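You operate a simulated robot arm through the tools that you are given. There is no shell and no other tool. Be economical: measure what you need, move in short steps, check, and stop when the job is done.

The job below is to be done with a simulated two-armed robot. You get a single attempt, and the scene is never put back.

TASK
On the deck behind the flat bar, fold the rag in half, so that its two long edges meet.

Only the result counts: the job must be done as asked and must still hold three seconds after the hand-in. Knocking over, shifting, dropping, spilling or breaking anything else fails it. Flat cloth is picked up by pressing the open fingertips on it (5 to 10 N) and closing them slowly along it; thin cloth reads only 2 to 8 mm in the jaws.

THE ROBOT
Two 7-joint arms with two-finger parallel grippers on one trunk, on a base that drives. Base frame: it is fixed to the floor where the robot stands at the start and does not move with it; the origin is under the middle of the robot, x ahead of it, y to its left, z up; the surface under the hand at the start is at about z = 920. Lengths are in mm, angles in degrees, forces in N, time in s.
The left shoulder is at the start at [70, 163, 1220], the right one opposite. With the tool pointing down near the work surface each hand reaches from about 400 to 880 mm from the robot's upright axis, wherever it stands, measured 20 degrees to its own side. Places, roughly: deck behind the flat bar [700, 200, 900]. Payload 3.43 kg a hand.
The TCP of each hand is the grasp point between the finger pads, 34 mm short of the fingertips. In the tool frame z runs along the fingers and y along their closing line. Largest opening 128 mm; finger width 24, thickness 12; the body of the gripper, 48 by 130 mm, starts 96 mm behind the TCP.
Orientation is that of the tool frame in the base frame, as a unit quaternion [x, y, z, w]. With the fingers straight down and closing along the base's y, the tool's x points along the base's -x, its y along +y and its z along -z.

THE INTERFACE
- The arms move only by the tool move_arm. It takes "left_rows", "right_rows" or both (then of equal length, played together; a hand with none holds still); each is a list of rows, each a list of 3 entries, a list of its own where there are three numbers: the finger opening in mm, from 0 to 128, then the shift along the base's x, y, z in mm, then the turn, a rotation vector about the base's x, y, z in degrees. In form: [[jaw, [tx, ty, tz], [rx, ry, rz]], ...]. A call has 1 to 8 rows; each row is the pose to reach, as a shift and turn from the pose commanded when the call began. Each row takes 0.2 s and may step no farther than 50 mm and 8.6 degrees from the row before; otherwise, or with a gripper value out of range, the whole call is refused. A pose out of reach is approached as far as the arm can. The call stops where the force on the tool passes 40 N (or 10 N more than at its start, if that is more) or the arm is blocked; 0.2 s more then pass. Each finger travels about 153 mm/s and halts on what it meets, pressing with about 21 N; the grip force reading is that of the motor and also rises with nothing between the fingers. The clock runs only during rows and for 0.2 s after the last one: add rows that repeat a pose to give the fingers time. The reply holds the time, the measured pose of the TCP, the force on the tool along the base axes, the opening and the grip force, in the units named above and with some noise, with the torque about the TCP (base axes, N m) and any sound that the robot's microphone picked up.
- Cameras (640 x 400 px; columns grow to the right, rows downward): "scene" is now at [127.5, 32.7, 1438.5]; the picture's right is [0.39, -0.92, 0.00], its down [-0.61, -0.26, -0.75] and it looks along [0.69, 0.29, -0.67] (base axes); focal length 272 px, centre (320, 200). "left" rides on the left gripper at [76, 11, -160] in its tool frame; the picture's right is [-0.15, 0.99, 0.00], its down [-0.88, -0.13, -0.46] and it looks along [-0.45, -0.07, 0.89] (tool axes); focal length 234 px, centre (320, 200). "right" rides on the right gripper at [76, -11, -160] in its tool frame; the picture's right is [0.15, 0.99, 0.00], its down [-0.88, 0.13, -0.46] and it looks along [-0.45, 0.07, 0.89] (tool axes); focal length 234 px, centre (320, 200). There is no depth. A picture from a camera that has moved, and an enlarged one, comes with that camera's place and axes in the base frame and with its lens.
- grab_frame(camera): a new picture of that camera. The clock stands still meanwhile.
- raise_lower(by): slides the trunk up (or, below 0, down) by that many mm; the arms and the scene camera ride with it, the base frame stays. It gives what a move gives, with no picture.
- drive_base(legs): drives the robot by 1 to 6 legs, each [ahead, left, turn to the left] in mm, mm and degrees, along the robot's own axes; the way and the turn of a leg run together, so that a leg with both is an arc; at most 1500 mm and 180 degrees a leg. The arms and the cameras ride along, it lands a little off, and it stops where it bumps. It gives what a move gives.
- turn_head(pan, tilt): turns the head with the scene camera to pan (to the left, within 86 degrees either way) and tilt (down, from -29 to 69), counted from straight ahead of the robot. It gives what a move gives.
- close_up(camera, box): a new picture of the part [left, top, right, bottom] of that camera's present view, enlarged. The clock stands still meanwhile.
- hand_in(): hands the job in; it is judged then, once.

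Go step by step. Nothing tells you exact positions but the pictures and the camera data: compare them with the known pose of the tool, close in by small moves and look again before you grip or let go. The budget is 120 turns and 88 pictures, counting those below and the enlarged ones. Unless the task says otherwise, let go and move clear before handing in, and close with one line.

The tools are called after "Emit:" as name(argument=value, ...) on one line, values as JSON. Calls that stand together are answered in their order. move_arm: Moves the arms, as the interface text tells. Its arguments: {"type":"object","properties":{"left_rows":{"type":"array","items":{"type":"array"}},"right_rows":{"type":"array","items":{"type":"array"}}},"required":[]} The other tools are called the same way: raise_lower (by) slides the trunk up or down; drive_base (legs) drives the base; turn_head (pan, tilt) turns the head that bears the scene camera; grab_frame (camera) takes a picture; close_up (camera, box) takes an enlarged picture of a part of a camera's view; hand_in () hands the job in.

At the start:

```text
t: 0.0
left_tool_pos: [521.0, 358.8, 1118.0]
left_tool_rot: [0.001, 1.0, -0.001, 0.0]
left_contact_force: [0.3, 0.5, 0.3]
left_moment: [0.01, 0.0, -0.01]
left_finger_gap: 127.7
left_gripper_force: 0.2
right_tool_pos: [514.1, -83.6, 1098.2]
right_tool_rot: [0.0, 1.0, 0.001, 0.0]
right_contact_force: [0.4, -0.6, -0.4]
right_moment: [-0.02, -0.01, 0.0]
right_finger_gap: 128.1
right_gripper_force: 0.0
trunk travel left (down, up): [-700.0, 240.0]
robot x, y, heading: [-1.7, -1.2, -0.1]
head pan, tilt: [23.2, 41.7]
```

scene: 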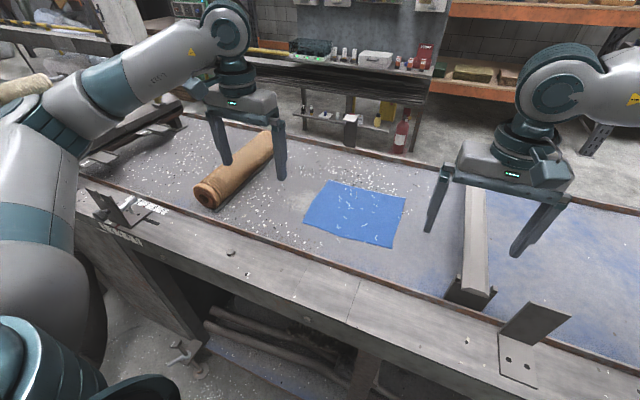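
right: 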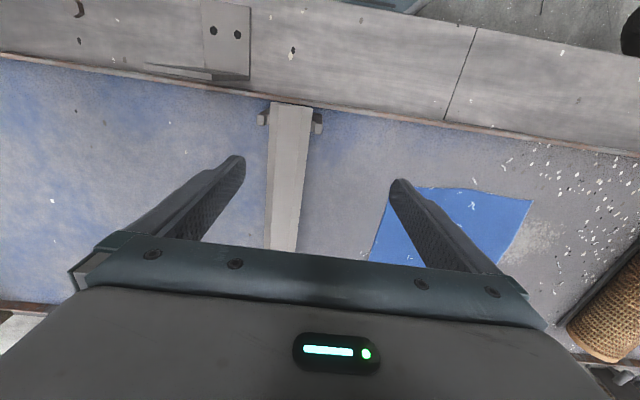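
left: 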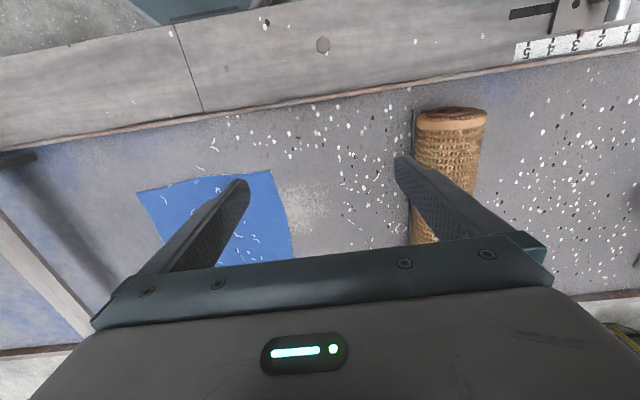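

The blue rag lies flat between the bolster-like roll and the flat bar. I'll zoom in to get its corners.

Emit:
close_up(camera="scene", box=[280, 160, 440, 260])

```text
4.00 times, centred on (360, 210) of scene
camera zoom: at [127.5, 32.7, 1438.5], right [0.39, -0.92, 0.0], down [-0.61, -0.26, -0.75], along [0.69, 0.29, -0.67], focal length 1089 px, centre (160, 160)
```

zoom: 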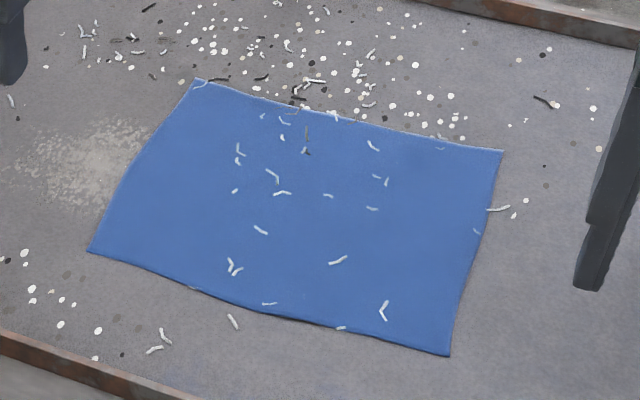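

The rag's long edges run along y, the near one at x≈565 and the far one at x≈763, with y from 33 to 266. I'll take the near edge's two corners with both hands, closing along x, and carry it to the far edge. First I turn the wrists and move above the near corners.

Emit:
move_arm(left_rows=[[110, [5, -10, 0], [0, 0, -8.5]], [100, [10, -20, 0], [0, 0, -17]], [90, [20, -35, 0], [0, 0, -25.5]], [80, [30, -50, 0], [0, 0, -34]], [70, [40, -65, 0], [0, 0, -42.5]], [60, [50, -80, 0], [0, 0, -51]], [50, [57, -95, 0], [0, 0, -59.5]], [40, [64, -109, 0], [0, 0, -68]]], right_rows=[[110, [5, 10, 0], [0, 0, 8.5]], [100, [15, 30, 0], [0, 0, 17]], [90, [25, 50, 0], [0, 0, 25.5]], [80, [35, 70, 0], [0, 0, 34]], [70, [45, 90, 0], [0, 0, 42.5]], [60, [55, 110, 0], [0, 0, 51]], [50, [63, 120, 0], [0, 0, 59.5]], [40, [71, 132, 0], [0, 0, 68]]])

```text
t: 1.8
left_tool_pos: [562.4, 244.1, 1101.2]
left_tool_rot: [0.487, 0.873, 0.023, 0.027]
left_contact_force: [0.1, -0.1, 0.4]
left_moment: [0.06, -0.02, 0.0]
left_finger_gap: 39.9
left_gripper_force: 0.1
left hand out of reach, approached as far as the arm can: row 7, 8
right_tool_pos: [587.0, 45.7, 1097.2]
right_tool_rot: [-0.56, 0.829, 0.001, 0.0]
right_contact_force: [0.1, 0.1, -0.7]
right_moment: [0.04, -0.01, 0.01]
right_finger_gap: 39.7
right_gripper_force: 0.0
trunk travel left (down, up): [-700.0, 240.0]
robot x, y, heading: [-1.9, -3.4, 0.0]
head pan, tilt: [23.2, 41.7]
```

The left wrist hits a limit turning that way, so I'll turn it the other way.

Emit:
move_arm(left_rows=[[40, [0, 0, 0], [0, 0, 8.5]], [40, [0, 0, 0], [0, 0, 17]], [40, [0, 0, 0], [0, 0, 25.5]], [40, [0, 0, 0], [0, 0, 34]], [40, [0, 0, 0], [0, 0, 42.5]], [40, [0, 0, 0], [0, 0, 51]], [40, [0, 0, 0], [0, 0, 59.5]], [40, [0, 0, 0], [0, 0, 68]]], right_rows=[[40, [0, 0, 0], [0, 0, 7.5]], [40, [0, 0, 0], [0, 0, 15]], [40, [0, 0, 0], [0, 0, 22]], [40, [0, 0, 0], [0, 0, 22]], [40, [0, 0, 0], [0, 0, 22]], [40, [0, 0, 0], [0, 0, 22]], [40, [0, 0, 0], [0, 0, 22]], [40, [0, 0, 0], [0, 0, 22]]])

Emit:
move_arm(left_rows=[[40, [0, 0, 0], [0, 0, 8.5]], [40, [0, 0, 0], [0, 0, 17]], [40, [0, 0, 0], [0, 0, 25.5]], [40, [0, 0, 0], [0, 0, 34]], [40, [0, 0, 0], [0, 0, 42.5]], [40, [0, 0, 0], [0, 0, 51]], [40, [0, 0, 0], [0, 0, 59.5]], [40, [0, 0, 0], [0, 0, 68]]])

```text
t: 3.6
left_tool_pos: [559.5, 247.3, 1101.0]
left_tool_rot: [-0.086, 0.996, 0.034, 0.01]
left_contact_force: [-0.2, 0.5, -0.2]
left_moment: [-0.01, -0.01, -0.02]
left_finger_gap: 40.0
left_gripper_force: 0.1
right_tool_pos: [544.1, 6.7, 1095.6]
right_tool_rot: [-0.64, 0.769, -0.007, 0.001]
right_contact_force: [0.6, 0.2, -0.5]
right_moment: [-0.04, 0.02, -0.05]
right_finger_gap: 39.8
right_gripper_force: 0.0
right hand out of reach, approached as far as the arm can: row 1, 2, 3, 4, 5, 6, 7, 8
trunk travel left (down, up): [-700.0, 240.0]
robot x, y, heading: [0.1, 0.0, -0.0]
head pan, tilt: [23.2, 41.7]
```

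```text
t: 5.4
left_tool_pos: [560.2, 247.5, 1100.2]
left_tool_rot: [-0.628, 0.777, 0.035, -0.01]
left_contact_force: [0.5, -0.4, 0.5]
left_moment: [0.03, 0.02, 0.0]
left_finger_gap: 39.9
left_gripper_force: 0.1
right_tool_pos: [543.4, 6.5, 1095.5]
right_tool_rot: [-0.64, 0.768, -0.008, 0.001]
right_contact_force: [-0.4, -0.1, 0.1]
right_moment: [0.0, 0.0, 0.01]
right_finger_gap: 39.6
right_gripper_force: 0.0
trunk travel left (down, up): [-700.0, 240.0]
robot x, y, heading: [-1.2, -2.2, 0.1]
head pan, tilt: [23.2, 41.7]
```

The right wrist nears its limit at 79°. Turning the robot 15° left to face the rag gives both wrists room.

Emit:
drive_base(legs=[[0, 0, 15]])

Emit:
turn_head(pan=5, tilt=45)

Emit:
grab_frame(camera="scene")

```text
t: 6.7
left_tool_pos: [477.1, 383.7, 1100.1]
left_tool_rot: [0.723, -0.69, -0.033, 0.015]
left_contact_force: [-0.3, 0.6, 0.4]
left_moment: [-0.02, 0.02, 0.02]
left_finger_gap: 39.8
left_gripper_force: 0.0
right_tool_pos: [524.5, 147.5, 1097.3]
right_tool_rot: [0.735, -0.678, 0.007, -0.002]
right_contact_force: [1.0, -0.4, 0.2]
right_moment: [0.0, 0.01, 0.01]
right_finger_gap: 39.9
right_gripper_force: 0.1
trunk travel left (down, up): [-700.0, 240.0]
robot x, y, heading: [0.8, 1.8, 15.0]
head pan, tilt: [23.2, 41.7]
```

```text
t: 7.5
left_tool_pos: [476.8, 383.8, 1099.9]
left_tool_rot: [0.724, -0.689, -0.033, 0.015]
left_contact_force: [0.4, -0.9, -0.7]
left_moment: [-0.02, -0.05, 0.0]
left_finger_gap: 39.8
left_gripper_force: 0.2
right_tool_pos: [524.6, 148.5, 1098.1]
right_tool_rot: [0.735, -0.678, 0.007, -0.002]
right_contact_force: [-0.1, 0.1, -0.1]
right_moment: [-0.01, 0.0, 0.0]
right_finger_gap: 40.0
right_gripper_force: 0.1
trunk travel left (down, up): [-700.0, 240.0]
robot x, y, heading: [2.3, -0.7, 14.8]
head pan, tilt: [5.0, 45.0]
```

```text
83 pictures are left
camera scene: at [125.2, 40.5, 1433.7], right [0.34, -0.94, 0.0], down [-0.66, -0.24, -0.71], along [0.66, 0.24, -0.71], focal length 272 px, centre (320, 200)
```

scene: 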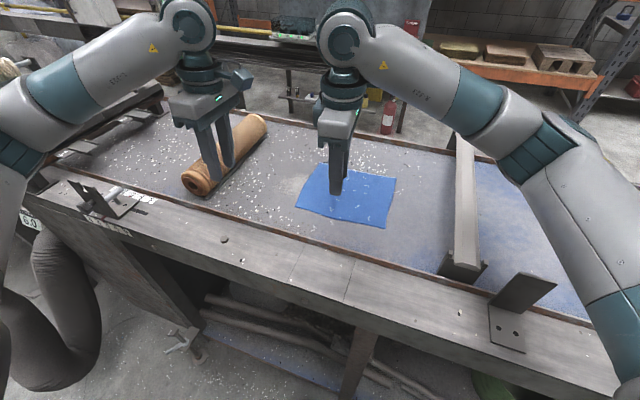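

Both hands now face the rag properly. I move them above the near corners and level them.

Emit:
move_arm(left_rows=[[40, [20, -30, 0], [-0.4, -1, -0.7]], [40, [45, -58, 0], [-0.7, -2, -1.4]], [40, [70, -88, 0], [-1.1, -3, -2]], [40, [95, -118, 0], [-1.4, -3.9, -2.8]], [40, [103, -134, -30], [-1.4, -3.9, -2.8]], [40, [103, -134, -70], [-1.4, -3.9, -2.8]]], right_rows=[[40, [10, -30, 0], [0, 0, -2]], [40, [25, -60, 0], [0, 0, -4]], [40, [40, -90, 0], [0, 0, -4.6]], [40, [55, -100, 0], [0, 0, -4.6]], [40, [55, -100, -30], [0, 0, -4.6]], [40, [55, -100, -70], [0, 0, -4.6]]])

Emit:
close_up(camera="scene", box=[240, 120, 440, 245])

Emit:
grab_frame(camera="left")

Emit:
grab_frame(camera="right")

```text
t: 8.9
left_tool_pos: [579.8, 250.0, 1030.3]
left_tool_rot: [0.707, -0.707, 0.0, 0.0]
left_contact_force: [-0.4, 0.2, 0.2]
left_moment: [0.0, -0.02, -0.01]
left_finger_gap: 39.6
left_gripper_force: 0.1
right_tool_pos: [550.8, 78.2, 1096.4]
right_tool_rot: [0.708, -0.706, 0.008, -0.002]
right_contact_force: [-0.2, 1.4, 0.8]
right_moment: [0.02, 0.03, 0.02]
right_finger_gap: 40.0
right_gripper_force: 0.0
right hand out of reach, approached as far as the arm can: row 3, 4, 5, 6
trunk travel left (down, up): [-700.0, 240.0]
robot x, y, heading: [-0.9, 0.9, 15.1]
head pan, tilt: [5.0, 45.0]
```

```text
3.20 times, centred on (340, 182) of scene
camera zoom: at [125.5, 41.8, 1433.7], right [0.34, -0.94, 0.0], down [-0.66, -0.24, -0.71], along [0.66, 0.24, -0.71], focal length 872 px, centre (256, 256)
```

zoom: 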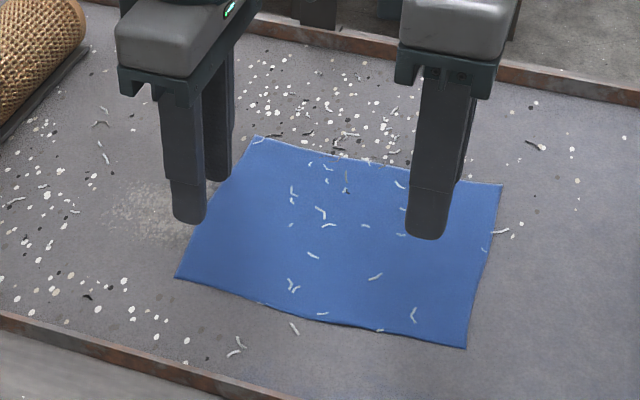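

```text
81 pictures are left
camera left: at [568.0, 174.3, 1189.3], right [-0.99, 0.15, 0.0], down [0.13, 0.88, 0.46], along [0.07, 0.45, -0.89], focal length 234 px, centre (320, 200)
```

left: 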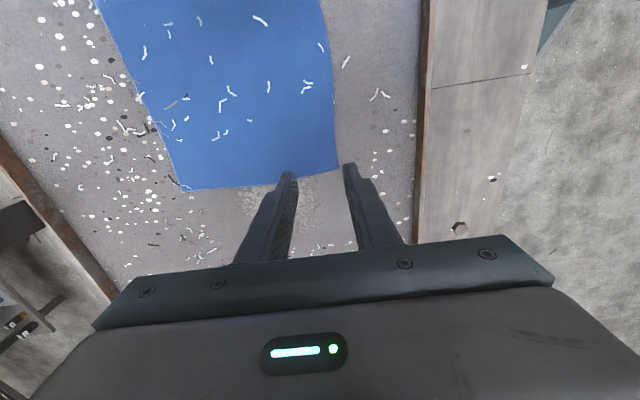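

```text
80 pictures are left
camera right: at [559.8, 5.0, 1258.5], right [-0.99, -0.15, -0.01], down [-0.14, 0.88, 0.45], along [-0.06, 0.44, -0.9], focal length 234 px, centre (320, 200)
```

right: 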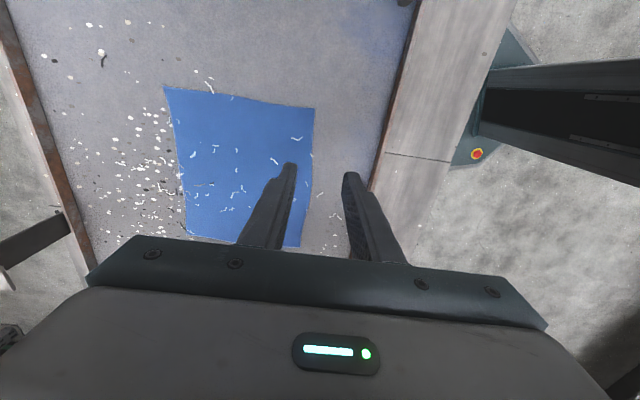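

The left hand is placed well, but the right wrist is again at its limit. I'll turn the right wrist the other way round to −90°, which is the mirror of the left.

Emit:
move_arm(right_rows=[[40, [0, 0, 0], [0, 0, -8.5]], [40, [0, 0, 0], [0, 0, -17]], [40, [0, 0, 0], [0, 0, -25.5]], [40, [0, 0, 0], [0, 0, -34]], [40, [0, 0, 0], [0, 0, -42.5]], [40, [0, 0, 0], [0, 0, -51]], [40, [0, 0, 0], [0, 0, -59.5]], [40, [0, 0, 0], [0, 0, -68]]])

Emit:
move_arm(right_rows=[[40, [0, 0, 0], [0, 0, -8.5]], [40, [0, 0, 0], [0, 0, -17]], [40, [0, 0, 0], [0, 0, -25.5]], [40, [0, 0, 0], [0, 0, -34]], [40, [0, 0, 0], [0, 0, -42.5]], [40, [0, 0, 0], [0, 0, -51]], [40, [0, 0, 0], [0, 0, -59.5]], [40, [0, 0, 0], [0, 0, -68]]])

```text
t: 10.7
left_tool_pos: [579.4, 248.3, 1029.9]
left_tool_rot: [-0.707, 0.707, 0.0, 0.001]
left_contact_force: [-1.3, 0.6, -0.6]
left_moment: [-0.01, 0.04, -0.01]
left_finger_gap: 39.8
left_gripper_force: 0.0
right_tool_pos: [551.8, 76.4, 1098.7]
right_tool_rot: [-0.19, 0.982, -0.006, -0.002]
right_contact_force: [0.3, -0.8, 0.1]
right_moment: [0.01, 0.02, 0.01]
right_finger_gap: 39.9
right_gripper_force: 0.1
trunk travel left (down, up): [-700.0, 240.0]
robot x, y, heading: [2.2, 1.9, 15.2]
head pan, tilt: [5.0, 45.0]
```

```text
t: 12.5
left_tool_pos: [579.1, 249.0, 1030.0]
left_tool_rot: [0.707, -0.707, 0.0, -0.001]
left_contact_force: [0.3, 0.1, -0.5]
left_moment: [0.02, 0.01, -0.02]
left_finger_gap: 40.0
left_gripper_force: 0.1
right_tool_pos: [552.2, 77.0, 1098.6]
right_tool_rot: [0.391, 0.92, -0.004, -0.006]
right_contact_force: [-0.1, -0.2, 0.3]
right_moment: [0.03, 0.05, 0.02]
right_finger_gap: 40.0
right_gripper_force: 0.1
trunk travel left (down, up): [-700.0, 240.0]
robot x, y, heading: [1.7, 0.9, 15.0]
head pan, tilt: [5.0, 45.0]
```

Still free. I finish the turn and move above the right near corner.

Emit:
move_arm(right_rows=[[40, [14, -15, 0], [0, 0, -8.5]], [40, [28, -29, 0], [0, 0, -17]], [40, [28, -29, 0], [0, 0, -25.5]], [40, [28, -29, 0], [0, 0, -34]], [40, [28, -29, 0], [0, 0, -42.5]], [40, [28, -29, -30], [0.2, 0.5, -44]], [40, [28, -29, -68], [0.4, 0.6, -44]]])

Emit:
grab_frame(camera="right")

Emit:
close_up(camera="scene", box=[240, 120, 440, 245])

```text
t: 14.1
left_tool_pos: [579.4, 249.0, 1028.9]
left_tool_rot: [0.707, -0.707, 0.0, -0.001]
left_contact_force: [-0.3, -0.3, -0.8]
left_moment: [0.01, 0.02, 0.01]
left_finger_gap: 39.8
left_gripper_force: 0.1
right_tool_pos: [581.7, 47.2, 1028.8]
right_tool_rot: [0.708, 0.706, -0.002, -0.013]
right_contact_force: [-0.1, 0.1, 0.2]
right_moment: [-0.02, 0.02, -0.03]
right_finger_gap: 39.8
right_gripper_force: 0.0
trunk travel left (down, up): [-700.0, 240.0]
robot x, y, heading: [2.2, -2.6, 15.0]
head pan, tilt: [5.0, 45.0]
```

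```text
79 pictures are left
camera right: at [572.7, 120.7, 1190.7], right [0.99, 0.15, -0.02], down [0.14, -0.89, 0.44], along [0.05, -0.43, -0.9], focal length 234 px, centre (320, 200)
```

right: 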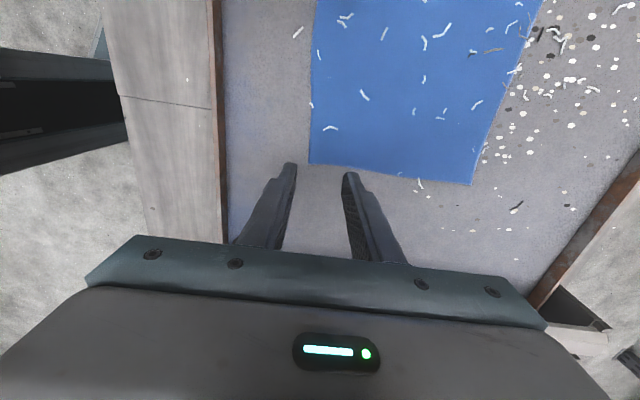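

```text
3.20 times, centred on (340, 182) of scene
camera zoom: at [126.0, 40.0, 1433.7], right [0.34, -0.94, 0.0], down [-0.66, -0.24, -0.71], along [0.66, 0.24, -0.71], focal length 872 px, centre (256, 256)
```

zoom: 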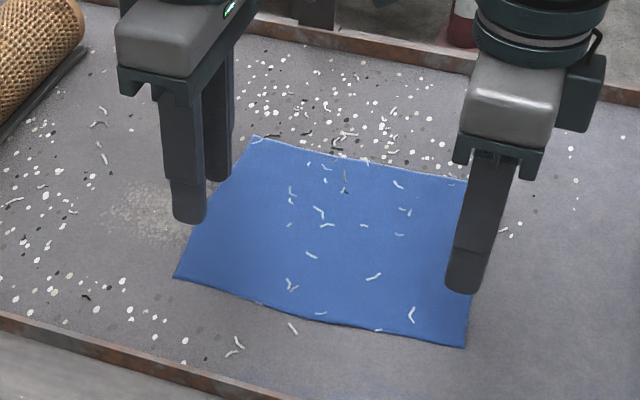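

The views agree on a deck height of z≈920, with near corners at about (562,268) and (567,35). I lower both hands to just above the cloth with the jaws at 30 mm.

Emit:
move_arm(left_rows=[[30, [5, 0, -40], [0, 0, 0]], [30, [5, 1, -67], [0, 0, 0]]], right_rows=[[30, [8, 4, -40], [-1.5, 0, 0]], [30, [8, 5, -67], [-1.5, 0, 0]]])

Emit:
close_up(camera="scene", box=[240, 120, 440, 245])

Emit:
grab_frame(camera="left")

Emit:
grab_frame(camera="right")

```text
t: 14.7
left_tool_pos: [584.4, 251.4, 963.1]
left_tool_rot: [0.709, -0.705, -0.001, -0.001]
left_contact_force: [6.2, 28.8, -6.2]
left_moment: [-4.31, 0.9, 0.42]
left_finger_gap: 30.0
left_gripper_force: 0.1
right_tool_pos: [587.8, 51.8, 963.5]
right_tool_rot: [0.707, 0.707, -0.01, -0.005]
right_contact_force: [-5.7, -28.2, 6.6]
right_moment: [5.53, -0.84, 0.73]
right_finger_gap: 30.0
right_gripper_force: 0.0
trunk travel left (down, up): [-700.0, 240.0]
robot x, y, heading: [-2.7, -2.6, 15.1]
head pan, tilt: [5.0, 45.0]
```

```text
3.20 times, centred on (340, 182) of scene
camera zoom: at [125.4, 40.2, 1433.8], right [0.34, -0.94, 0.0], down [-0.66, -0.24, -0.71], along [0.66, 0.24, -0.71], focal length 872 px, centre (256, 256)
```

zoom: 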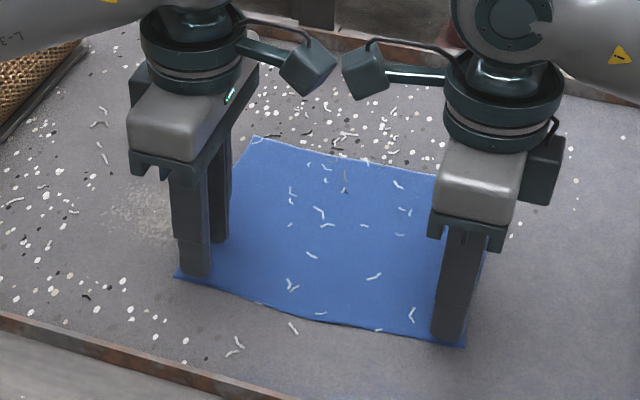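

```text
76 pictures are left
camera left: at [573.3, 176.0, 1122.1], right [-0.99, 0.14, 0.0], down [0.13, 0.88, 0.46], along [0.07, 0.45, -0.89], focal length 234 px, centre (320, 200)
```

left: 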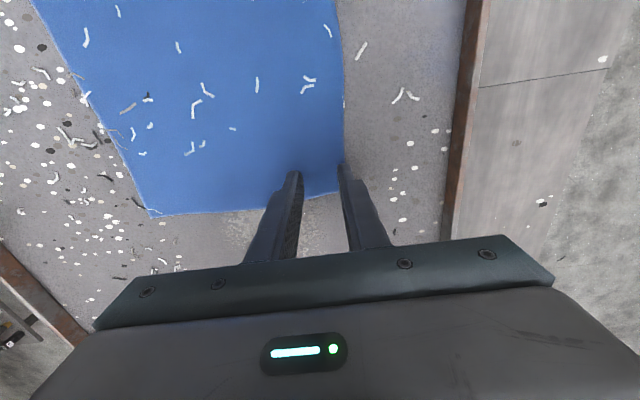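

```text
75 pictures are left
camera right: at [579.6, 129.4, 1123.3], right [0.99, 0.15, -0.02], down [0.14, -0.88, 0.46], along [0.05, -0.46, -0.89], focal length 234 px, centre (320, 200)
```

right: 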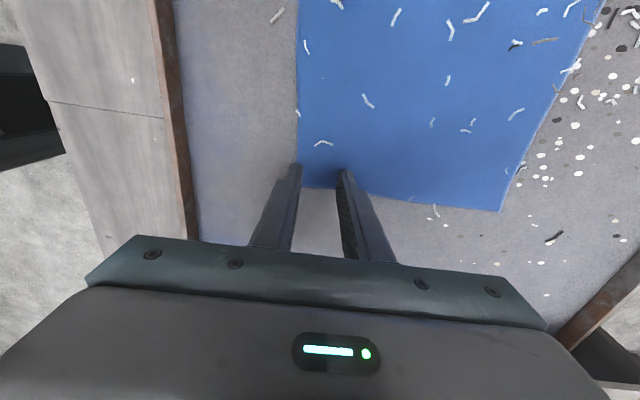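

The two camera arms touch each other (about 28 N). I'll tilt the hands slightly outward and spread them a little.

Emit:
move_arm(left_rows=[[30, [0, 1, 3], [-1.5, 0, 0]], [30, [0, 2, 3], [-3, 0, 0]]], right_rows=[[30, [0, -2, 3], [2, 0, 0]], [30, [0, -4, 3], [4.5, 0, 0]]])

Emit:
close_up(camera="scene", box=[240, 120, 440, 245])

```text
t: 15.3
left_tool_pos: [584.4, 251.5, 968.3]
left_tool_rot: [-0.706, 0.708, -0.02, -0.018]
left_contact_force: [-0.7, 0.6, -0.2]
left_moment: [-0.02, -0.03, -0.02]
left_finger_gap: 29.7
left_gripper_force: 0.1
right_tool_pos: [587.5, 47.5, 965.9]
right_tool_rot: [0.707, 0.707, 0.018, -0.032]
right_contact_force: [0.9, 0.2, 0.9]
right_moment: [0.0, 0.02, 0.01]
right_finger_gap: 30.1
right_gripper_force: 0.0
trunk travel left (down, up): [-700.0, 240.0]
robot x, y, heading: [-0.4, 2.7, 15.1]
head pan, tilt: [5.0, 45.0]
```

```text
3.20 times, centred on (340, 182) of scene
camera zoom: at [124.8, 40.1, 1433.7], right [0.34, -0.94, 0.0], down [-0.66, -0.24, -0.71], along [0.66, 0.24, -0.71], focal length 872 px, centre (256, 256)
```

zoom: 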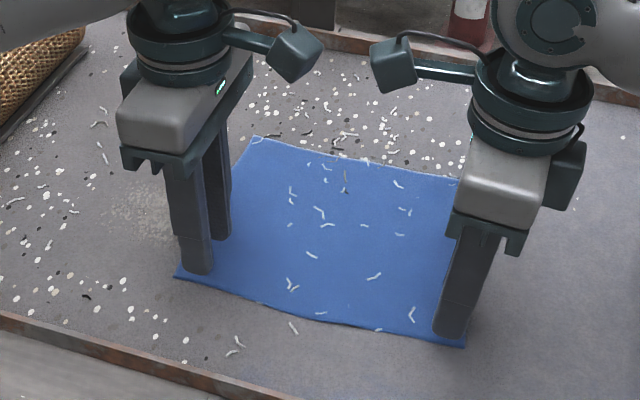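

The cameras are clear now. I lower gently until the fingertips press on the cloth.

Emit:
move_arm(left_rows=[[30, [0, 0, -5], [0, 0, 0]], [30, [0, 0, -10], [0, 0, 0]]], right_rows=[[30, [0, 0, -4], [0, 0, 0]], [30, [0, 0, -8], [-1.5, 0, 0]]])

```text
t: 15.9
left_tool_pos: [584.6, 252.1, 956.3]
left_tool_rot: [-0.707, 0.707, -0.017, -0.018]
left_contact_force: [0.3, -0.5, 0.8]
left_moment: [0.0, 0.03, 0.05]
left_finger_gap: 30.0
left_gripper_force: 0.0
right_tool_pos: [587.6, 49.9, 958.4]
right_tool_rot: [0.707, 0.707, 0.008, -0.022]
right_contact_force: [0.6, -0.8, 0.5]
right_moment: [-0.01, -0.02, -0.01]
right_finger_gap: 29.9
right_gripper_force: 0.0
trunk travel left (down, up): [-700.0, 240.0]
robot x, y, heading: [-2.0, 2.1, 15.0]
head pan, tilt: [5.0, 45.0]
```

Emit:
move_arm(left_rows=[[30, [0, 0, -1.5], [0, 0, 0]], [30, [0, 0, -3], [0, 0, 0]]], right_rows=[[30, [0, 0, -2], [0, 0, 0]], [30, [0, 0, -4], [0, 0, 0]]])

```text
t: 16.5
left_tool_pos: [585.1, 252.0, 957.0]
left_tool_rot: [0.707, -0.707, 0.019, 0.016]
left_contact_force: [1.5, 1.6, 11.4]
left_moment: [0.16, 0.0, -0.04]
left_finger_gap: 30.0
left_gripper_force: 0.1
right_tool_pos: [588.3, 48.7, 955.7]
right_tool_rot: [0.707, 0.706, 0.01, -0.022]
right_contact_force: [2.8, 0.2, 7.7]
right_moment: [-0.11, -0.24, 0.01]
right_finger_gap: 30.1
right_gripper_force: 0.1
trunk travel left (down, up): [-700.0, 240.0]
robot x, y, heading: [2.5, -0.7, 15.1]
head pan, tilt: [5.0, 45.0]
```

Both press on the cloth. I close slowly.

Emit:
move_arm(left_rows=[[26, [0, 0, 0.6], [0, 0, 0]], [22, [0, 0, 0.6], [0, 0, 0]], [18, [0, 0, 0.6], [0, 0, 0]], [14, [0, 0, 0.6], [0, 0, 0]], [10, [0, 0, 0.6], [0, 0, 0]], [6, [0, 0, 0.6], [0, 0, 0]], [2, [0, 0, 0.6], [0, 0, 0]], [0, [0, 0, 0.6], [0, 0, 0]]], right_rows=[[26, [0, 0, 0], [0, 0, 0]], [22, [0, 0, 0], [0, 0, 0]], [18, [0, 0, 0], [0, 0, 0]], [14, [0, 0, 0], [0, 0, 0]], [10, [0, 0, 0], [0, 0, 0]], [6, [0, 0, 0], [0, 0, 0]], [2, [0, 0, 0], [0, 0, 0]], [0, [0, 0, 0], [0, 0, 0]]])

Emit:
close_up(camera="scene", box=[240, 120, 440, 245])

Emit:
grab_frame(camera="left")

Emit:
grab_frame(camera="right")

```text
t: 18.3
left_tool_pos: [582.7, 251.4, 955.9]
left_tool_rot: [0.707, -0.707, 0.019, 0.017]
left_contact_force: [-1.1, -0.3, 11.5]
left_moment: [0.06, 0.07, 0.0]
left_finger_gap: 9.2
left_gripper_force: 20.9
right_tool_pos: [585.9, 49.9, 956.4]
right_tool_rot: [0.706, 0.707, 0.01, -0.022]
right_contact_force: [1.3, 0.1, 11.4]
right_moment: [-0.08, -0.14, -0.01]
right_finger_gap: 0.0
right_gripper_force: 20.7
trunk travel left (down, up): [-700.0, 240.0]
robot x, y, heading: [2.5, -0.0, 15.1]
head pan, tilt: [5.0, 45.0]
```

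```text
3.20 times, centred on (340, 182) of scene
camera zoom: at [122.7, 39.7, 1434.0], right [0.34, -0.94, 0.0], down [-0.66, -0.24, -0.71], along [0.67, 0.24, -0.71], focal length 872 px, centre (256, 256)
```

zoom: 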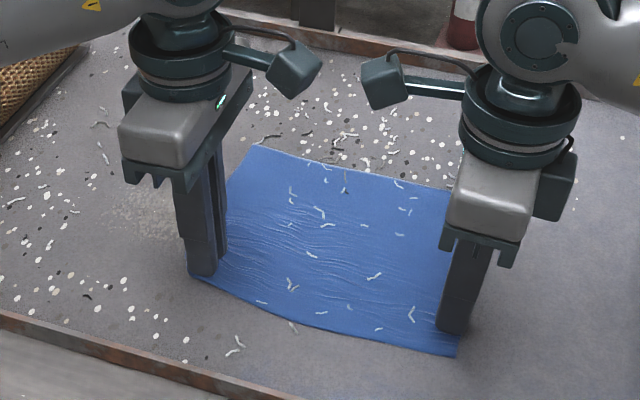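

```text
72 pictures are left
camera left: at [570.8, 184.0, 1119.2], right [-0.99, 0.15, -0.01], down [0.13, 0.9, 0.41], along [0.07, 0.41, -0.91], focal length 234 px, centre (320, 200)
```

left: 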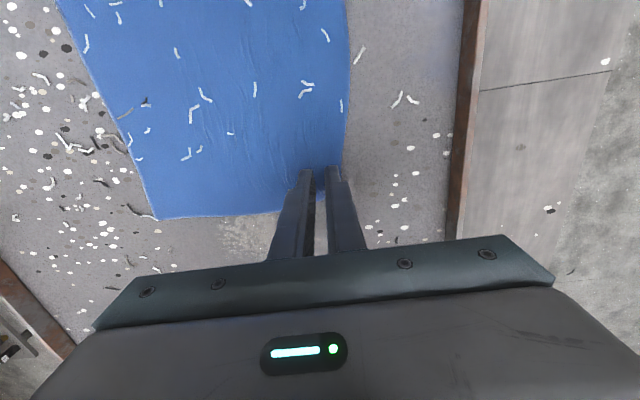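

```text
71 pictures are left
camera right: at [577.3, 117.2, 1119.8], right [0.99, 0.15, -0.01], down [0.14, -0.9, 0.41], along [0.05, -0.41, -0.91], focal length 234 px, centre (320, 200)
```

right: 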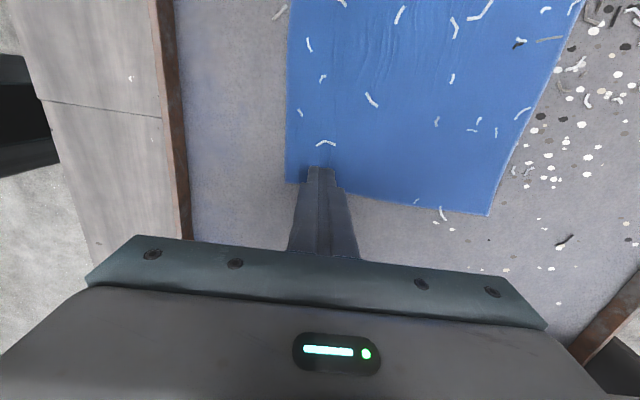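

The left hand has caught the cloth, but the right closed empty. I hold the left and retry the right with more opening and firmer pressure.

Emit:
move_arm(right_rows=[[0, [0, 0, 6], [0, 0, 0]], [45, [4, 0, 6], [0, 0, 0]], [45, [4, 0, 6], [0, 0, 0]], [45, [4, 0, 2], [0, 0, 0]], [45, [4, 0, 0], [0, 0, 0]]])

Emit:
grab_frame(camera="right")

```text
t: 19.5
left_tool_pos: [583.5, 251.7, 957.1]
left_tool_rot: [0.707, -0.707, 0.02, 0.017]
left_contact_force: [-1.1, 0.2, 15.9]
left_moment: [0.13, 0.05, 0.02]
left_finger_gap: 9.1
left_gripper_force: 21.0
right_tool_pos: [591.3, 47.8, 956.6]
right_tool_rot: [0.707, 0.707, 0.009, -0.022]
right_contact_force: [0.0, 0.8, 2.6]
right_moment: [-0.01, -0.11, -0.03]
right_finger_gap: 45.0
right_gripper_force: 0.1
trunk travel left (down, up): [-700.0, 240.0]
robot x, y, heading: [-0.4, 2.0, 15.1]
head pan, tilt: [5.0, 45.0]
```

```text
70 pictures are left
camera right: at [581.4, 117.2, 1120.1], right [0.99, 0.15, -0.01], down [0.14, -0.9, 0.41], along [0.05, -0.41, -0.91], focal length 234 px, centre (320, 200)
```

right: 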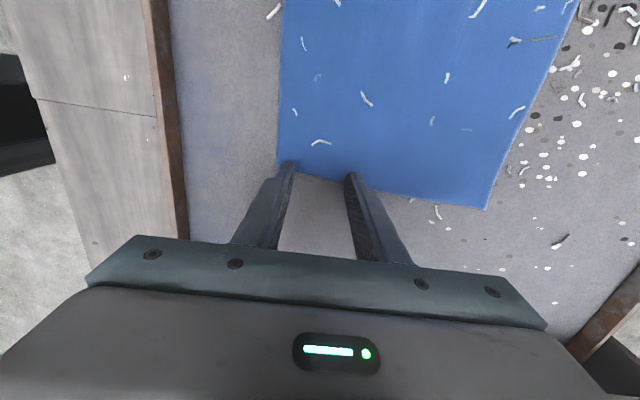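

The cloth shifted so the right finger barely covers it. I move the right hand 12 mm inward, tilting a bit more so the cameras stay apart, then press.

Emit:
move_arm(right_rows=[[45, [0, 0, 6], [0, 0, 0]], [45, [-3, 12, 6], [2, 0, 0]], [45, [-3, 12, 1], [2, 0, 0]], [45, [-3, 12, -1], [2, 0, 0]]])

Emit:
grab_frame(camera="right")

```text
t: 20.5
left_tool_pos: [582.7, 252.4, 955.6]
left_tool_rot: [0.707, -0.707, 0.019, 0.017]
left_contact_force: [3.3, 0.3, 11.4]
left_moment: [0.1, -0.06, -0.01]
left_finger_gap: 9.0
left_gripper_force: 21.1
right_tool_pos: [586.4, 61.2, 957.3]
right_tool_rot: [0.707, 0.706, 0.023, -0.035]
right_contact_force: [-1.2, -1.1, 17.1]
right_moment: [-0.2, -0.38, -0.05]
right_finger_gap: 44.1
right_gripper_force: 0.0
trunk travel left (down, up): [-700.0, 240.0]
robot x, y, heading: [-1.4, -2.5, 14.9]
head pan, tilt: [5.0, 45.0]
```

```text
69 pictures are left
camera right: at [578.0, 123.0, 1122.8], right [0.99, 0.15, 0.0], down [0.14, -0.91, 0.38], along [0.05, -0.38, -0.92], focal length 234 px, centre (320, 200)
```

right: 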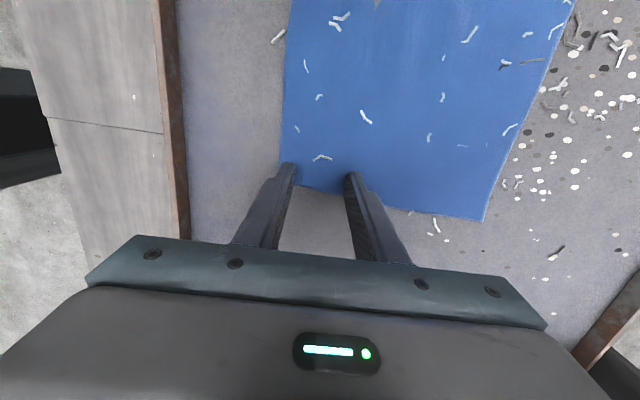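

The finger sits only on the edge. I'll yaw the right hand by 25° so its camera swings past the left one, and move further onto the cloth.

Emit:
move_arm(right_rows=[[44, [0, 0, 8], [0, 0, 0]], [40, [-2, 0, 9], [0, 0, -8.3]], [36, [-4, 2, 9], [-1, 0, -16.6]], [36, [-5, 6, 9], [-1.5, 0, -25]], [36, [-5, 11, 9], [-2, 0, -25]], [36, [-5, 11, 4], [-2, 0, -25]]])

Emit:
grab_frame(camera="right")

Emit:
close_up(camera="scene", box=[240, 120, 440, 245])

```text
t: 21.9
left_tool_pos: [582.1, 252.1, 954.9]
left_tool_rot: [0.707, -0.706, 0.019, 0.016]
left_contact_force: [-0.9, 1.1, 18.3]
left_moment: [0.16, 0.03, -0.01]
left_finger_gap: 8.7
left_gripper_force: 21.1
right_tool_pos: [581.8, 71.7, 958.6]
right_tool_rot: [0.843, 0.537, 0.016, -0.018]
right_contact_force: [0.0, 0.4, -0.3]
right_moment: [-0.03, -0.01, -0.05]
right_finger_gap: 35.7
right_gripper_force: 0.0
trunk travel left (down, up): [-700.0, 240.0]
robot x, y, heading: [-2.6, -0.1, 15.1]
head pan, tilt: [5.0, 45.0]
```

```text
68 pictures are left
camera right: at [602.0, 137.0, 1122.3], right [0.96, -0.28, 0.0], down [-0.26, -0.87, 0.41], along [-0.12, -0.39, -0.91], focal length 234 px, centre (320, 200)
```

right: 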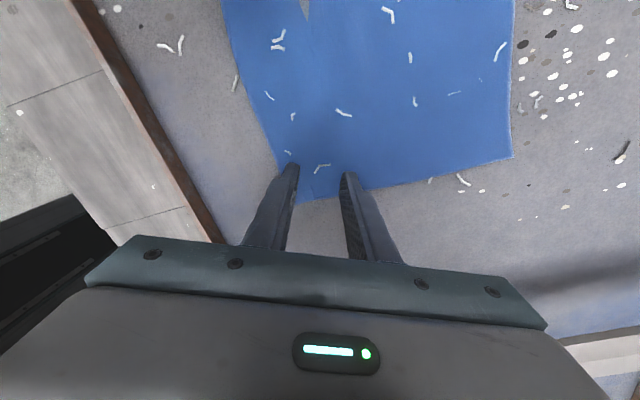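

```text
3.20 times, centred on (340, 182) of scene
camera zoom: at [123.0, 39.4, 1434.0], right [0.34, -0.94, 0.0], down [-0.66, -0.24, -0.71], along [0.67, 0.24, -0.71], focal length 872 px, centre (256, 256)
```

zoom: 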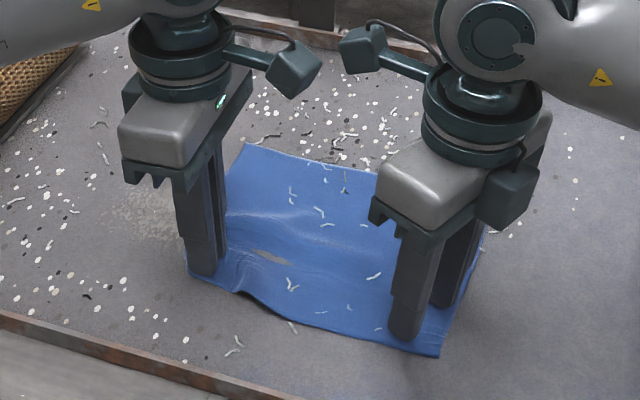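

The cloth was dragged a little and buckled in the middle; stretching it later will flatten it. I shift the right hand a bit further onto the cloth, press and close slowly.

Emit:
move_arm(right_rows=[[36, [3, 3, 3], [0, 0, 0]], [36, [6, 6, 3], [0, 0, 0]], [36, [6, 6, -2], [0, 0, 0]], [36, [6, 6, -4], [0, 0, 0]]])

Emit:
grab_frame(camera="right")

```text
t: 22.9
left_tool_pos: [584.3, 251.7, 956.3]
left_tool_rot: [-0.707, 0.707, -0.019, -0.017]
left_contact_force: [2.5, 0.9, 15.4]
left_moment: [0.14, -0.02, 0.01]
left_finger_gap: 8.8
left_gripper_force: 20.6
right_tool_pos: [587.0, 76.8, 956.2]
right_tool_rot: [0.842, 0.538, 0.018, -0.018]
right_contact_force: [-1.8, -1.9, 11.1]
right_moment: [-0.21, -0.08, -0.05]
right_finger_gap: 35.6
right_gripper_force: 0.1
trunk travel left (down, up): [-700.0, 240.0]
robot x, y, heading: [-0.3, -0.5, 15.0]
head pan, tilt: [5.0, 45.0]
```

```text
66 pictures are left
camera right: at [607.6, 142.8, 1120.1], right [0.96, -0.28, 0.0], down [-0.26, -0.87, 0.41], along [-0.12, -0.39, -0.91], focal length 234 px, centre (320, 200)
```

right: 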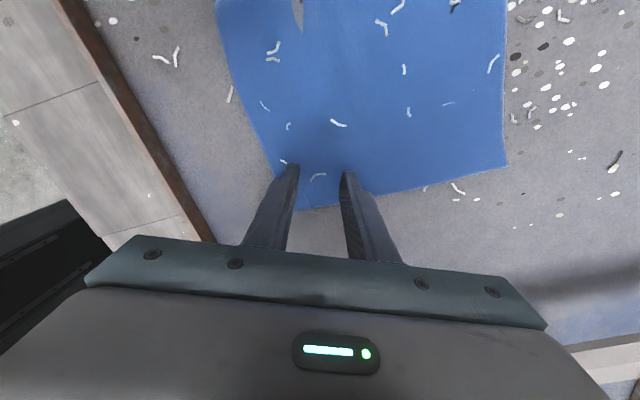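

Good coverage and 11 N. I close the right slowly.

Emit:
move_arm(right_rows=[[32, [0, 0, 0], [0, 0, 0]], [28, [0, 0, 0], [0, 0, 0]], [24, [0, 0, 0], [0, 0, 0]], [20, [0, 0, 0], [0, 0, 0]], [15, [0, 0, 0], [0, 0, 0]], [10, [0, 0, 0], [0, 0, 0]], [5, [0, 0, 0], [0, 0, 0]], [0, [0, 0, 0], [0, 0, 0]]])

Emit:
grab_frame(camera="right")

Emit:
close_up(camera="scene", box=[240, 120, 440, 245])

```text
t: 24.7
left_tool_pos: [582.3, 251.2, 956.3]
left_tool_rot: [-0.707, 0.707, -0.019, -0.017]
left_contact_force: [1.4, 0.4, 7.6]
left_moment: [0.08, 0.01, 0.0]
left_finger_gap: 9.0
left_gripper_force: 20.9
right_tool_pos: [587.8, 77.3, 955.7]
right_tool_rot: [0.843, 0.537, 0.016, -0.017]
right_contact_force: [3.7, -0.8, 26.8]
right_moment: [-0.29, -0.06, 0.03]
right_finger_gap: 0.1
right_gripper_force: 21.0
trunk travel left (down, up): [-700.0, 240.0]
robot x, y, heading: [-0.1, -0.6, 15.4]
head pan, tilt: [5.0, 45.0]
```

```text
65 pictures are left
camera right: at [607.5, 142.8, 1119.9], right [0.96, -0.28, 0.0], down [-0.26, -0.87, 0.41], along [-0.12, -0.39, -0.91], focal length 234 px, centre (320, 200)
```

right: 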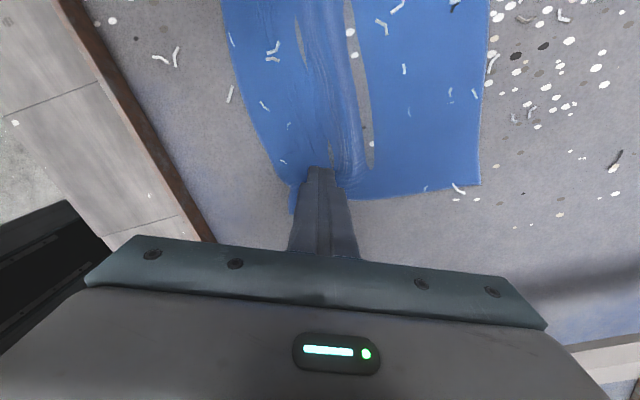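

```text
3.20 times, centred on (340, 182) of scene
camera zoom: at [122.0, 39.5, 1434.1], right [0.34, -0.94, 0.0], down [-0.66, -0.24, -0.71], along [0.67, 0.24, -0.71], focal length 872 px, centre (256, 256)
```

zoom: 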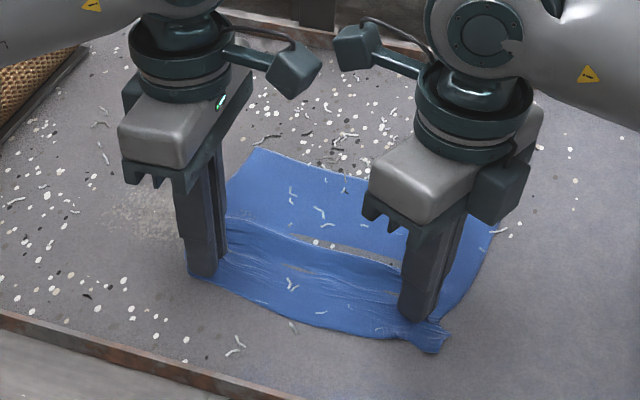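

The cloth bunched, but the gap reads 0. I lift both a little to see what is actually held.

Emit:
move_arm(left_rows=[[0, [0, 0, 10], [0, 0, 0]], [0, [0, 0, 20], [0, 0, 0]], [0, [0, 0, 30], [0, 0, 0]], [0, [0, 0, 30], [0, 0, 0]]], right_rows=[[0, [0, 0, 10], [0, 0, 0]], [0, [0, 0, 20], [0, 0, 0]], [0, [0, 0, 30], [0, 0, 0]], [0, [0, 0, 30], [0, 0, 0]]])

Emit:
close_up(camera="scene", box=[240, 120, 440, 245])

Emit:
grab_frame(camera="left")

```text
t: 25.7
left_tool_pos: [583.8, 251.3, 983.2]
left_tool_rot: [-0.707, 0.707, -0.018, -0.018]
left_contact_force: [0.1, 0.6, 0.0]
left_moment: [0.01, -0.02, -0.02]
left_finger_gap: 2.1
left_gripper_force: 21.1
right_tool_pos: [589.6, 77.3, 983.1]
right_tool_rot: [0.843, 0.537, 0.016, -0.017]
right_contact_force: [0.1, -0.5, 0.3]
right_moment: [0.0, 0.01, 0.01]
right_finger_gap: 0.0
right_gripper_force: 20.9
trunk travel left (down, up): [-700.0, 240.0]
robot x, y, heading: [-0.2, 2.6, 15.2]
head pan, tilt: [5.0, 45.0]
```

```text
3.20 times, centred on (340, 182) of scene
camera zoom: at [125.4, 40.4, 1433.6], right [0.34, -0.94, 0.0], down [-0.66, -0.24, -0.71], along [0.66, 0.24, -0.71], focal length 872 px, centre (256, 256)
```

zoom: 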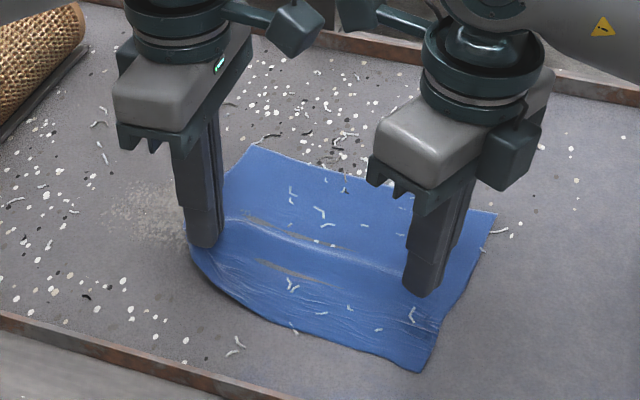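

```text
62 pictures are left
camera left: at [572.5, 184.6, 1147.5], right [-0.99, 0.15, -0.01], down [0.13, 0.9, 0.41], along [0.07, 0.4, -0.91], focal length 234 px, centre (320, 200)
```

left: 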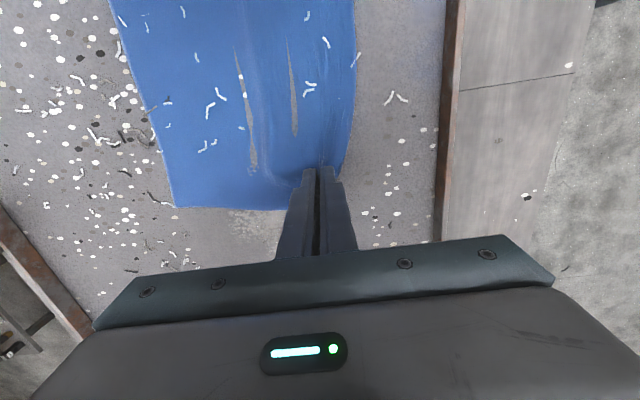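

The left holds the cloth properly (2 mm), while the right slipped off because it pressed too hard. I lower the left, shift it toward me to smooth the cloth, and place the right over its corner, keeping it high.

Emit:
move_arm(left_rows=[[0, [-12, 0, -4], [0, 0, 0]], [0, [-24, 2, -12], [0, 0, 0]], [0, [-33, 4, -22], [0, 0, 0]], [0, [-33, 4, -24], [0, 0, 0]]], right_rows=[[20, [0, 0, 10], [0, 0, 0]], [30, [-10, 0, 10], [0, 0, 0]], [30, [-25, 0, 10], [0, 0, 0]], [30, [-33, 0, 0], [0, 0, 0]]])

Emit:
close_up(camera="scene", box=[240, 120, 440, 245])

Emit:
grab_frame(camera="right")

```text
t: 26.7
left_tool_pos: [551.0, 255.2, 962.7]
left_tool_rot: [0.707, -0.706, 0.02, 0.016]
left_contact_force: [2.3, -1.5, 17.6]
left_moment: [0.13, -0.11, -0.05]
left_finger_gap: 2.3
left_gripper_force: 21.2
right_tool_pos: [556.4, 77.9, 984.3]
right_tool_rot: [0.843, 0.537, 0.016, -0.017]
right_contact_force: [-0.6, -0.5, 0.2]
right_moment: [0.01, 0.0, 0.0]
right_finger_gap: 30.0
right_gripper_force: 0.0
trunk travel left (down, up): [-700.0, 240.0]
robot x, y, heading: [2.7, 1.0, 15.1]
head pan, tilt: [5.0, 45.0]
```

```text
3.20 times, centred on (340, 182) of scene
camera zoom: at [124.2, 39.1, 1434.1], right [0.34, -0.94, 0.0], down [-0.66, -0.24, -0.71], along [0.66, 0.24, -0.71], focal length 872 px, centre (256, 256)
```

zoom: 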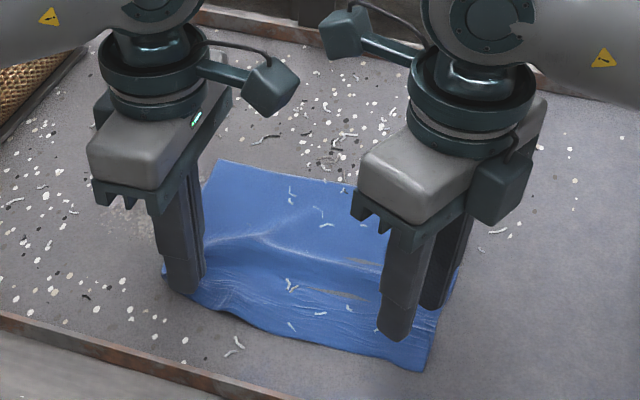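

```text
60 pictures are left
camera right: at [575.9, 142.8, 1147.8], right [0.96, -0.28, -0.01], down [-0.26, -0.87, 0.41], along [-0.12, -0.39, -0.91], focal length 234 px, centre (320, 200)
```

right: 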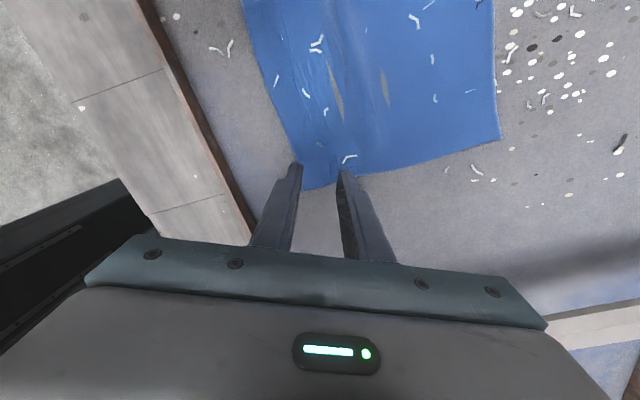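

I raise the left slightly, and shift the right +8 mm in x and y so both fingers are on cloth, then descend close.

Emit:
move_arm(left_rows=[[0, [0, 3, 3], [0, 0, 0]], [0, [0, 6, 4], [0, 0, 0]], [0, [0, 6, 4], [0, 0, 0]], [0, [0, 6, 4], [0, 0, 0]]], right_rows=[[30, [4, 4, -5], [0, 0, 0]], [30, [8, 8, -15], [0, 0, 0]], [30, [8, 8, -23], [0, 0, 0]], [30, [8, 8, -25], [0, 0, 0]]])

Emit:
grab_frame(camera="right")

```text
t: 27.7
left_tool_pos: [551.9, 262.8, 964.4]
left_tool_rot: [0.707, -0.707, 0.018, 0.018]
left_contact_force: [0.5, -0.7, 0.4]
left_moment: [0.0, 0.02, 0.01]
left_finger_gap: 2.3
left_gripper_force: 21.2
right_tool_pos: [566.5, 85.4, 957.8]
right_tool_rot: [0.843, 0.538, 0.016, -0.017]
right_contact_force: [-0.8, 0.4, 0.4]
right_moment: [0.0, -0.01, 0.03]
right_finger_gap: 30.0
right_gripper_force: 0.1
trunk travel left (down, up): [-700.0, 240.0]
robot x, y, heading: [4.3, -3.1, 15.3]
head pan, tilt: [5.0, 45.0]
```

```text
59 pictures are left
camera right: at [585.0, 152.0, 1122.5], right [0.96, -0.28, -0.01], down [-0.26, -0.87, 0.41], along [-0.12, -0.4, -0.91], focal length 234 px, centre (320, 200)
```

right: 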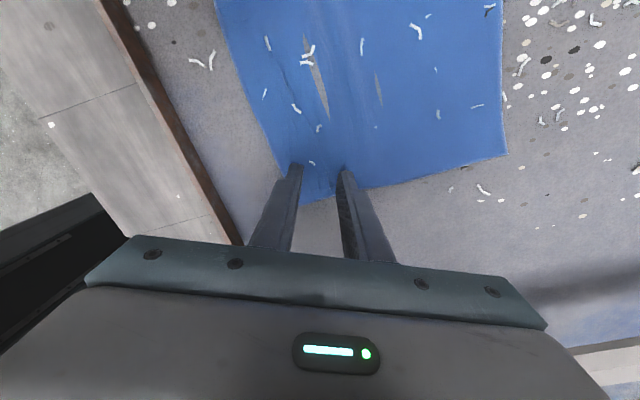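

Now a light press.

Emit:
move_arm(right_rows=[[30, [0, 0, -1], [0, 0, 0]], [30, [0, 0, -2], [0, 0, 0]], [30, [0, 0, -2], [0, 0, 0]]])

```text
t: 28.5
left_tool_pos: [551.3, 262.3, 964.7]
left_tool_rot: [-0.707, 0.707, -0.019, -0.018]
left_contact_force: [0.5, -0.4, 0.7]
left_moment: [-0.03, 0.02, -0.01]
left_finger_gap: 2.1
left_gripper_force: 21.1
right_tool_pos: [565.3, 85.2, 957.8]
right_tool_rot: [0.843, 0.537, 0.016, -0.017]
right_contact_force: [0.3, -0.2, 0.0]
right_moment: [-0.03, -0.02, -0.04]
right_finger_gap: 30.0
right_gripper_force: 0.1
trunk travel left (down, up): [-700.0, 240.0]
robot x, y, heading: [1.1, 4.0, 14.9]
head pan, tilt: [5.0, 45.0]
```

Emit:
move_arm(right_rows=[[30, [0, 0, -1], [0, 0, 0]], [30, [0, 0, -1.5], [0, 0, 0]], [30, [0, 0, -1.5], [0, 0, 0]]])

```text
t: 29.3
left_tool_pos: [551.3, 261.7, 965.9]
left_tool_rot: [0.708, -0.706, 0.019, 0.016]
left_contact_force: [0.9, -1.2, 0.8]
left_moment: [0.03, 0.01, 0.0]
left_finger_gap: 2.1
left_gripper_force: 20.9
right_tool_pos: [564.5, 84.7, 955.9]
right_tool_rot: [0.843, 0.537, 0.016, -0.018]
right_contact_force: [2.3, -1.1, 9.8]
right_moment: [-0.14, -0.17, 0.0]
right_finger_gap: 30.4
right_gripper_force: 0.5
trunk travel left (down, up): [-700.0, 240.0]
robot x, y, heading: [1.5, 1.0, 14.9]
head pan, tilt: [5.0, 45.0]
```

Emit:
move_arm(right_rows=[[28, [0, 0, 0], [0, 0, 0]], [26, [0, 0, 0], [0, 0, 0]], [24, [0, 0, 0], [0, 0, 0]], [22, [0, 0, 0], [0, 0, 0]], [20, [0, 0, 0], [0, 0, 0]], [18, [0, 0, 0], [0, 0, 0]], [16, [0, 0, 0], [0, 0, 0]]])

Emit:
grab_frame(camera="right")

```text
t: 30.9
left_tool_pos: [550.6, 261.2, 966.1]
left_tool_rot: [-0.707, 0.707, -0.019, -0.017]
left_contact_force: [0.0, -0.3, 0.1]
left_moment: [-0.01, 0.0, -0.05]
left_finger_gap: 2.2
left_gripper_force: 21.3
right_tool_pos: [563.9, 84.8, 955.6]
right_tool_rot: [0.843, 0.537, 0.015, -0.017]
right_contact_force: [-1.0, 0.2, 15.4]
right_moment: [-0.14, -0.03, -0.01]
right_finger_gap: 14.1
right_gripper_force: 0.1
trunk travel left (down, up): [-700.0, 240.0]
robot x, y, heading: [0.2, 2.4, 14.9]
head pan, tilt: [5.0, 45.0]
```

```text
58 pictures are left
camera right: at [583.4, 151.6, 1119.9], right [0.96, -0.28, 0.0], down [-0.26, -0.87, 0.41], along [-0.12, -0.4, -0.91], focal length 234 px, centre (320, 200)
```

right: 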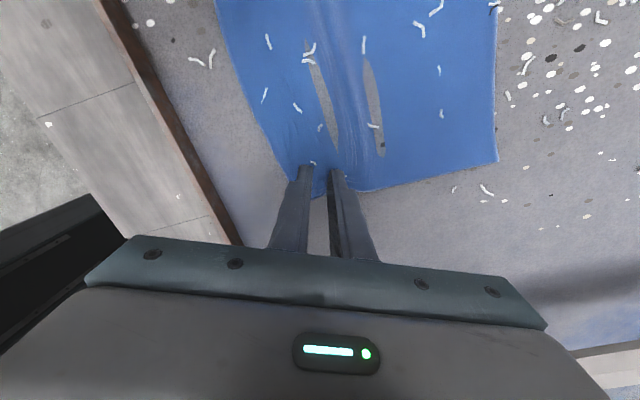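

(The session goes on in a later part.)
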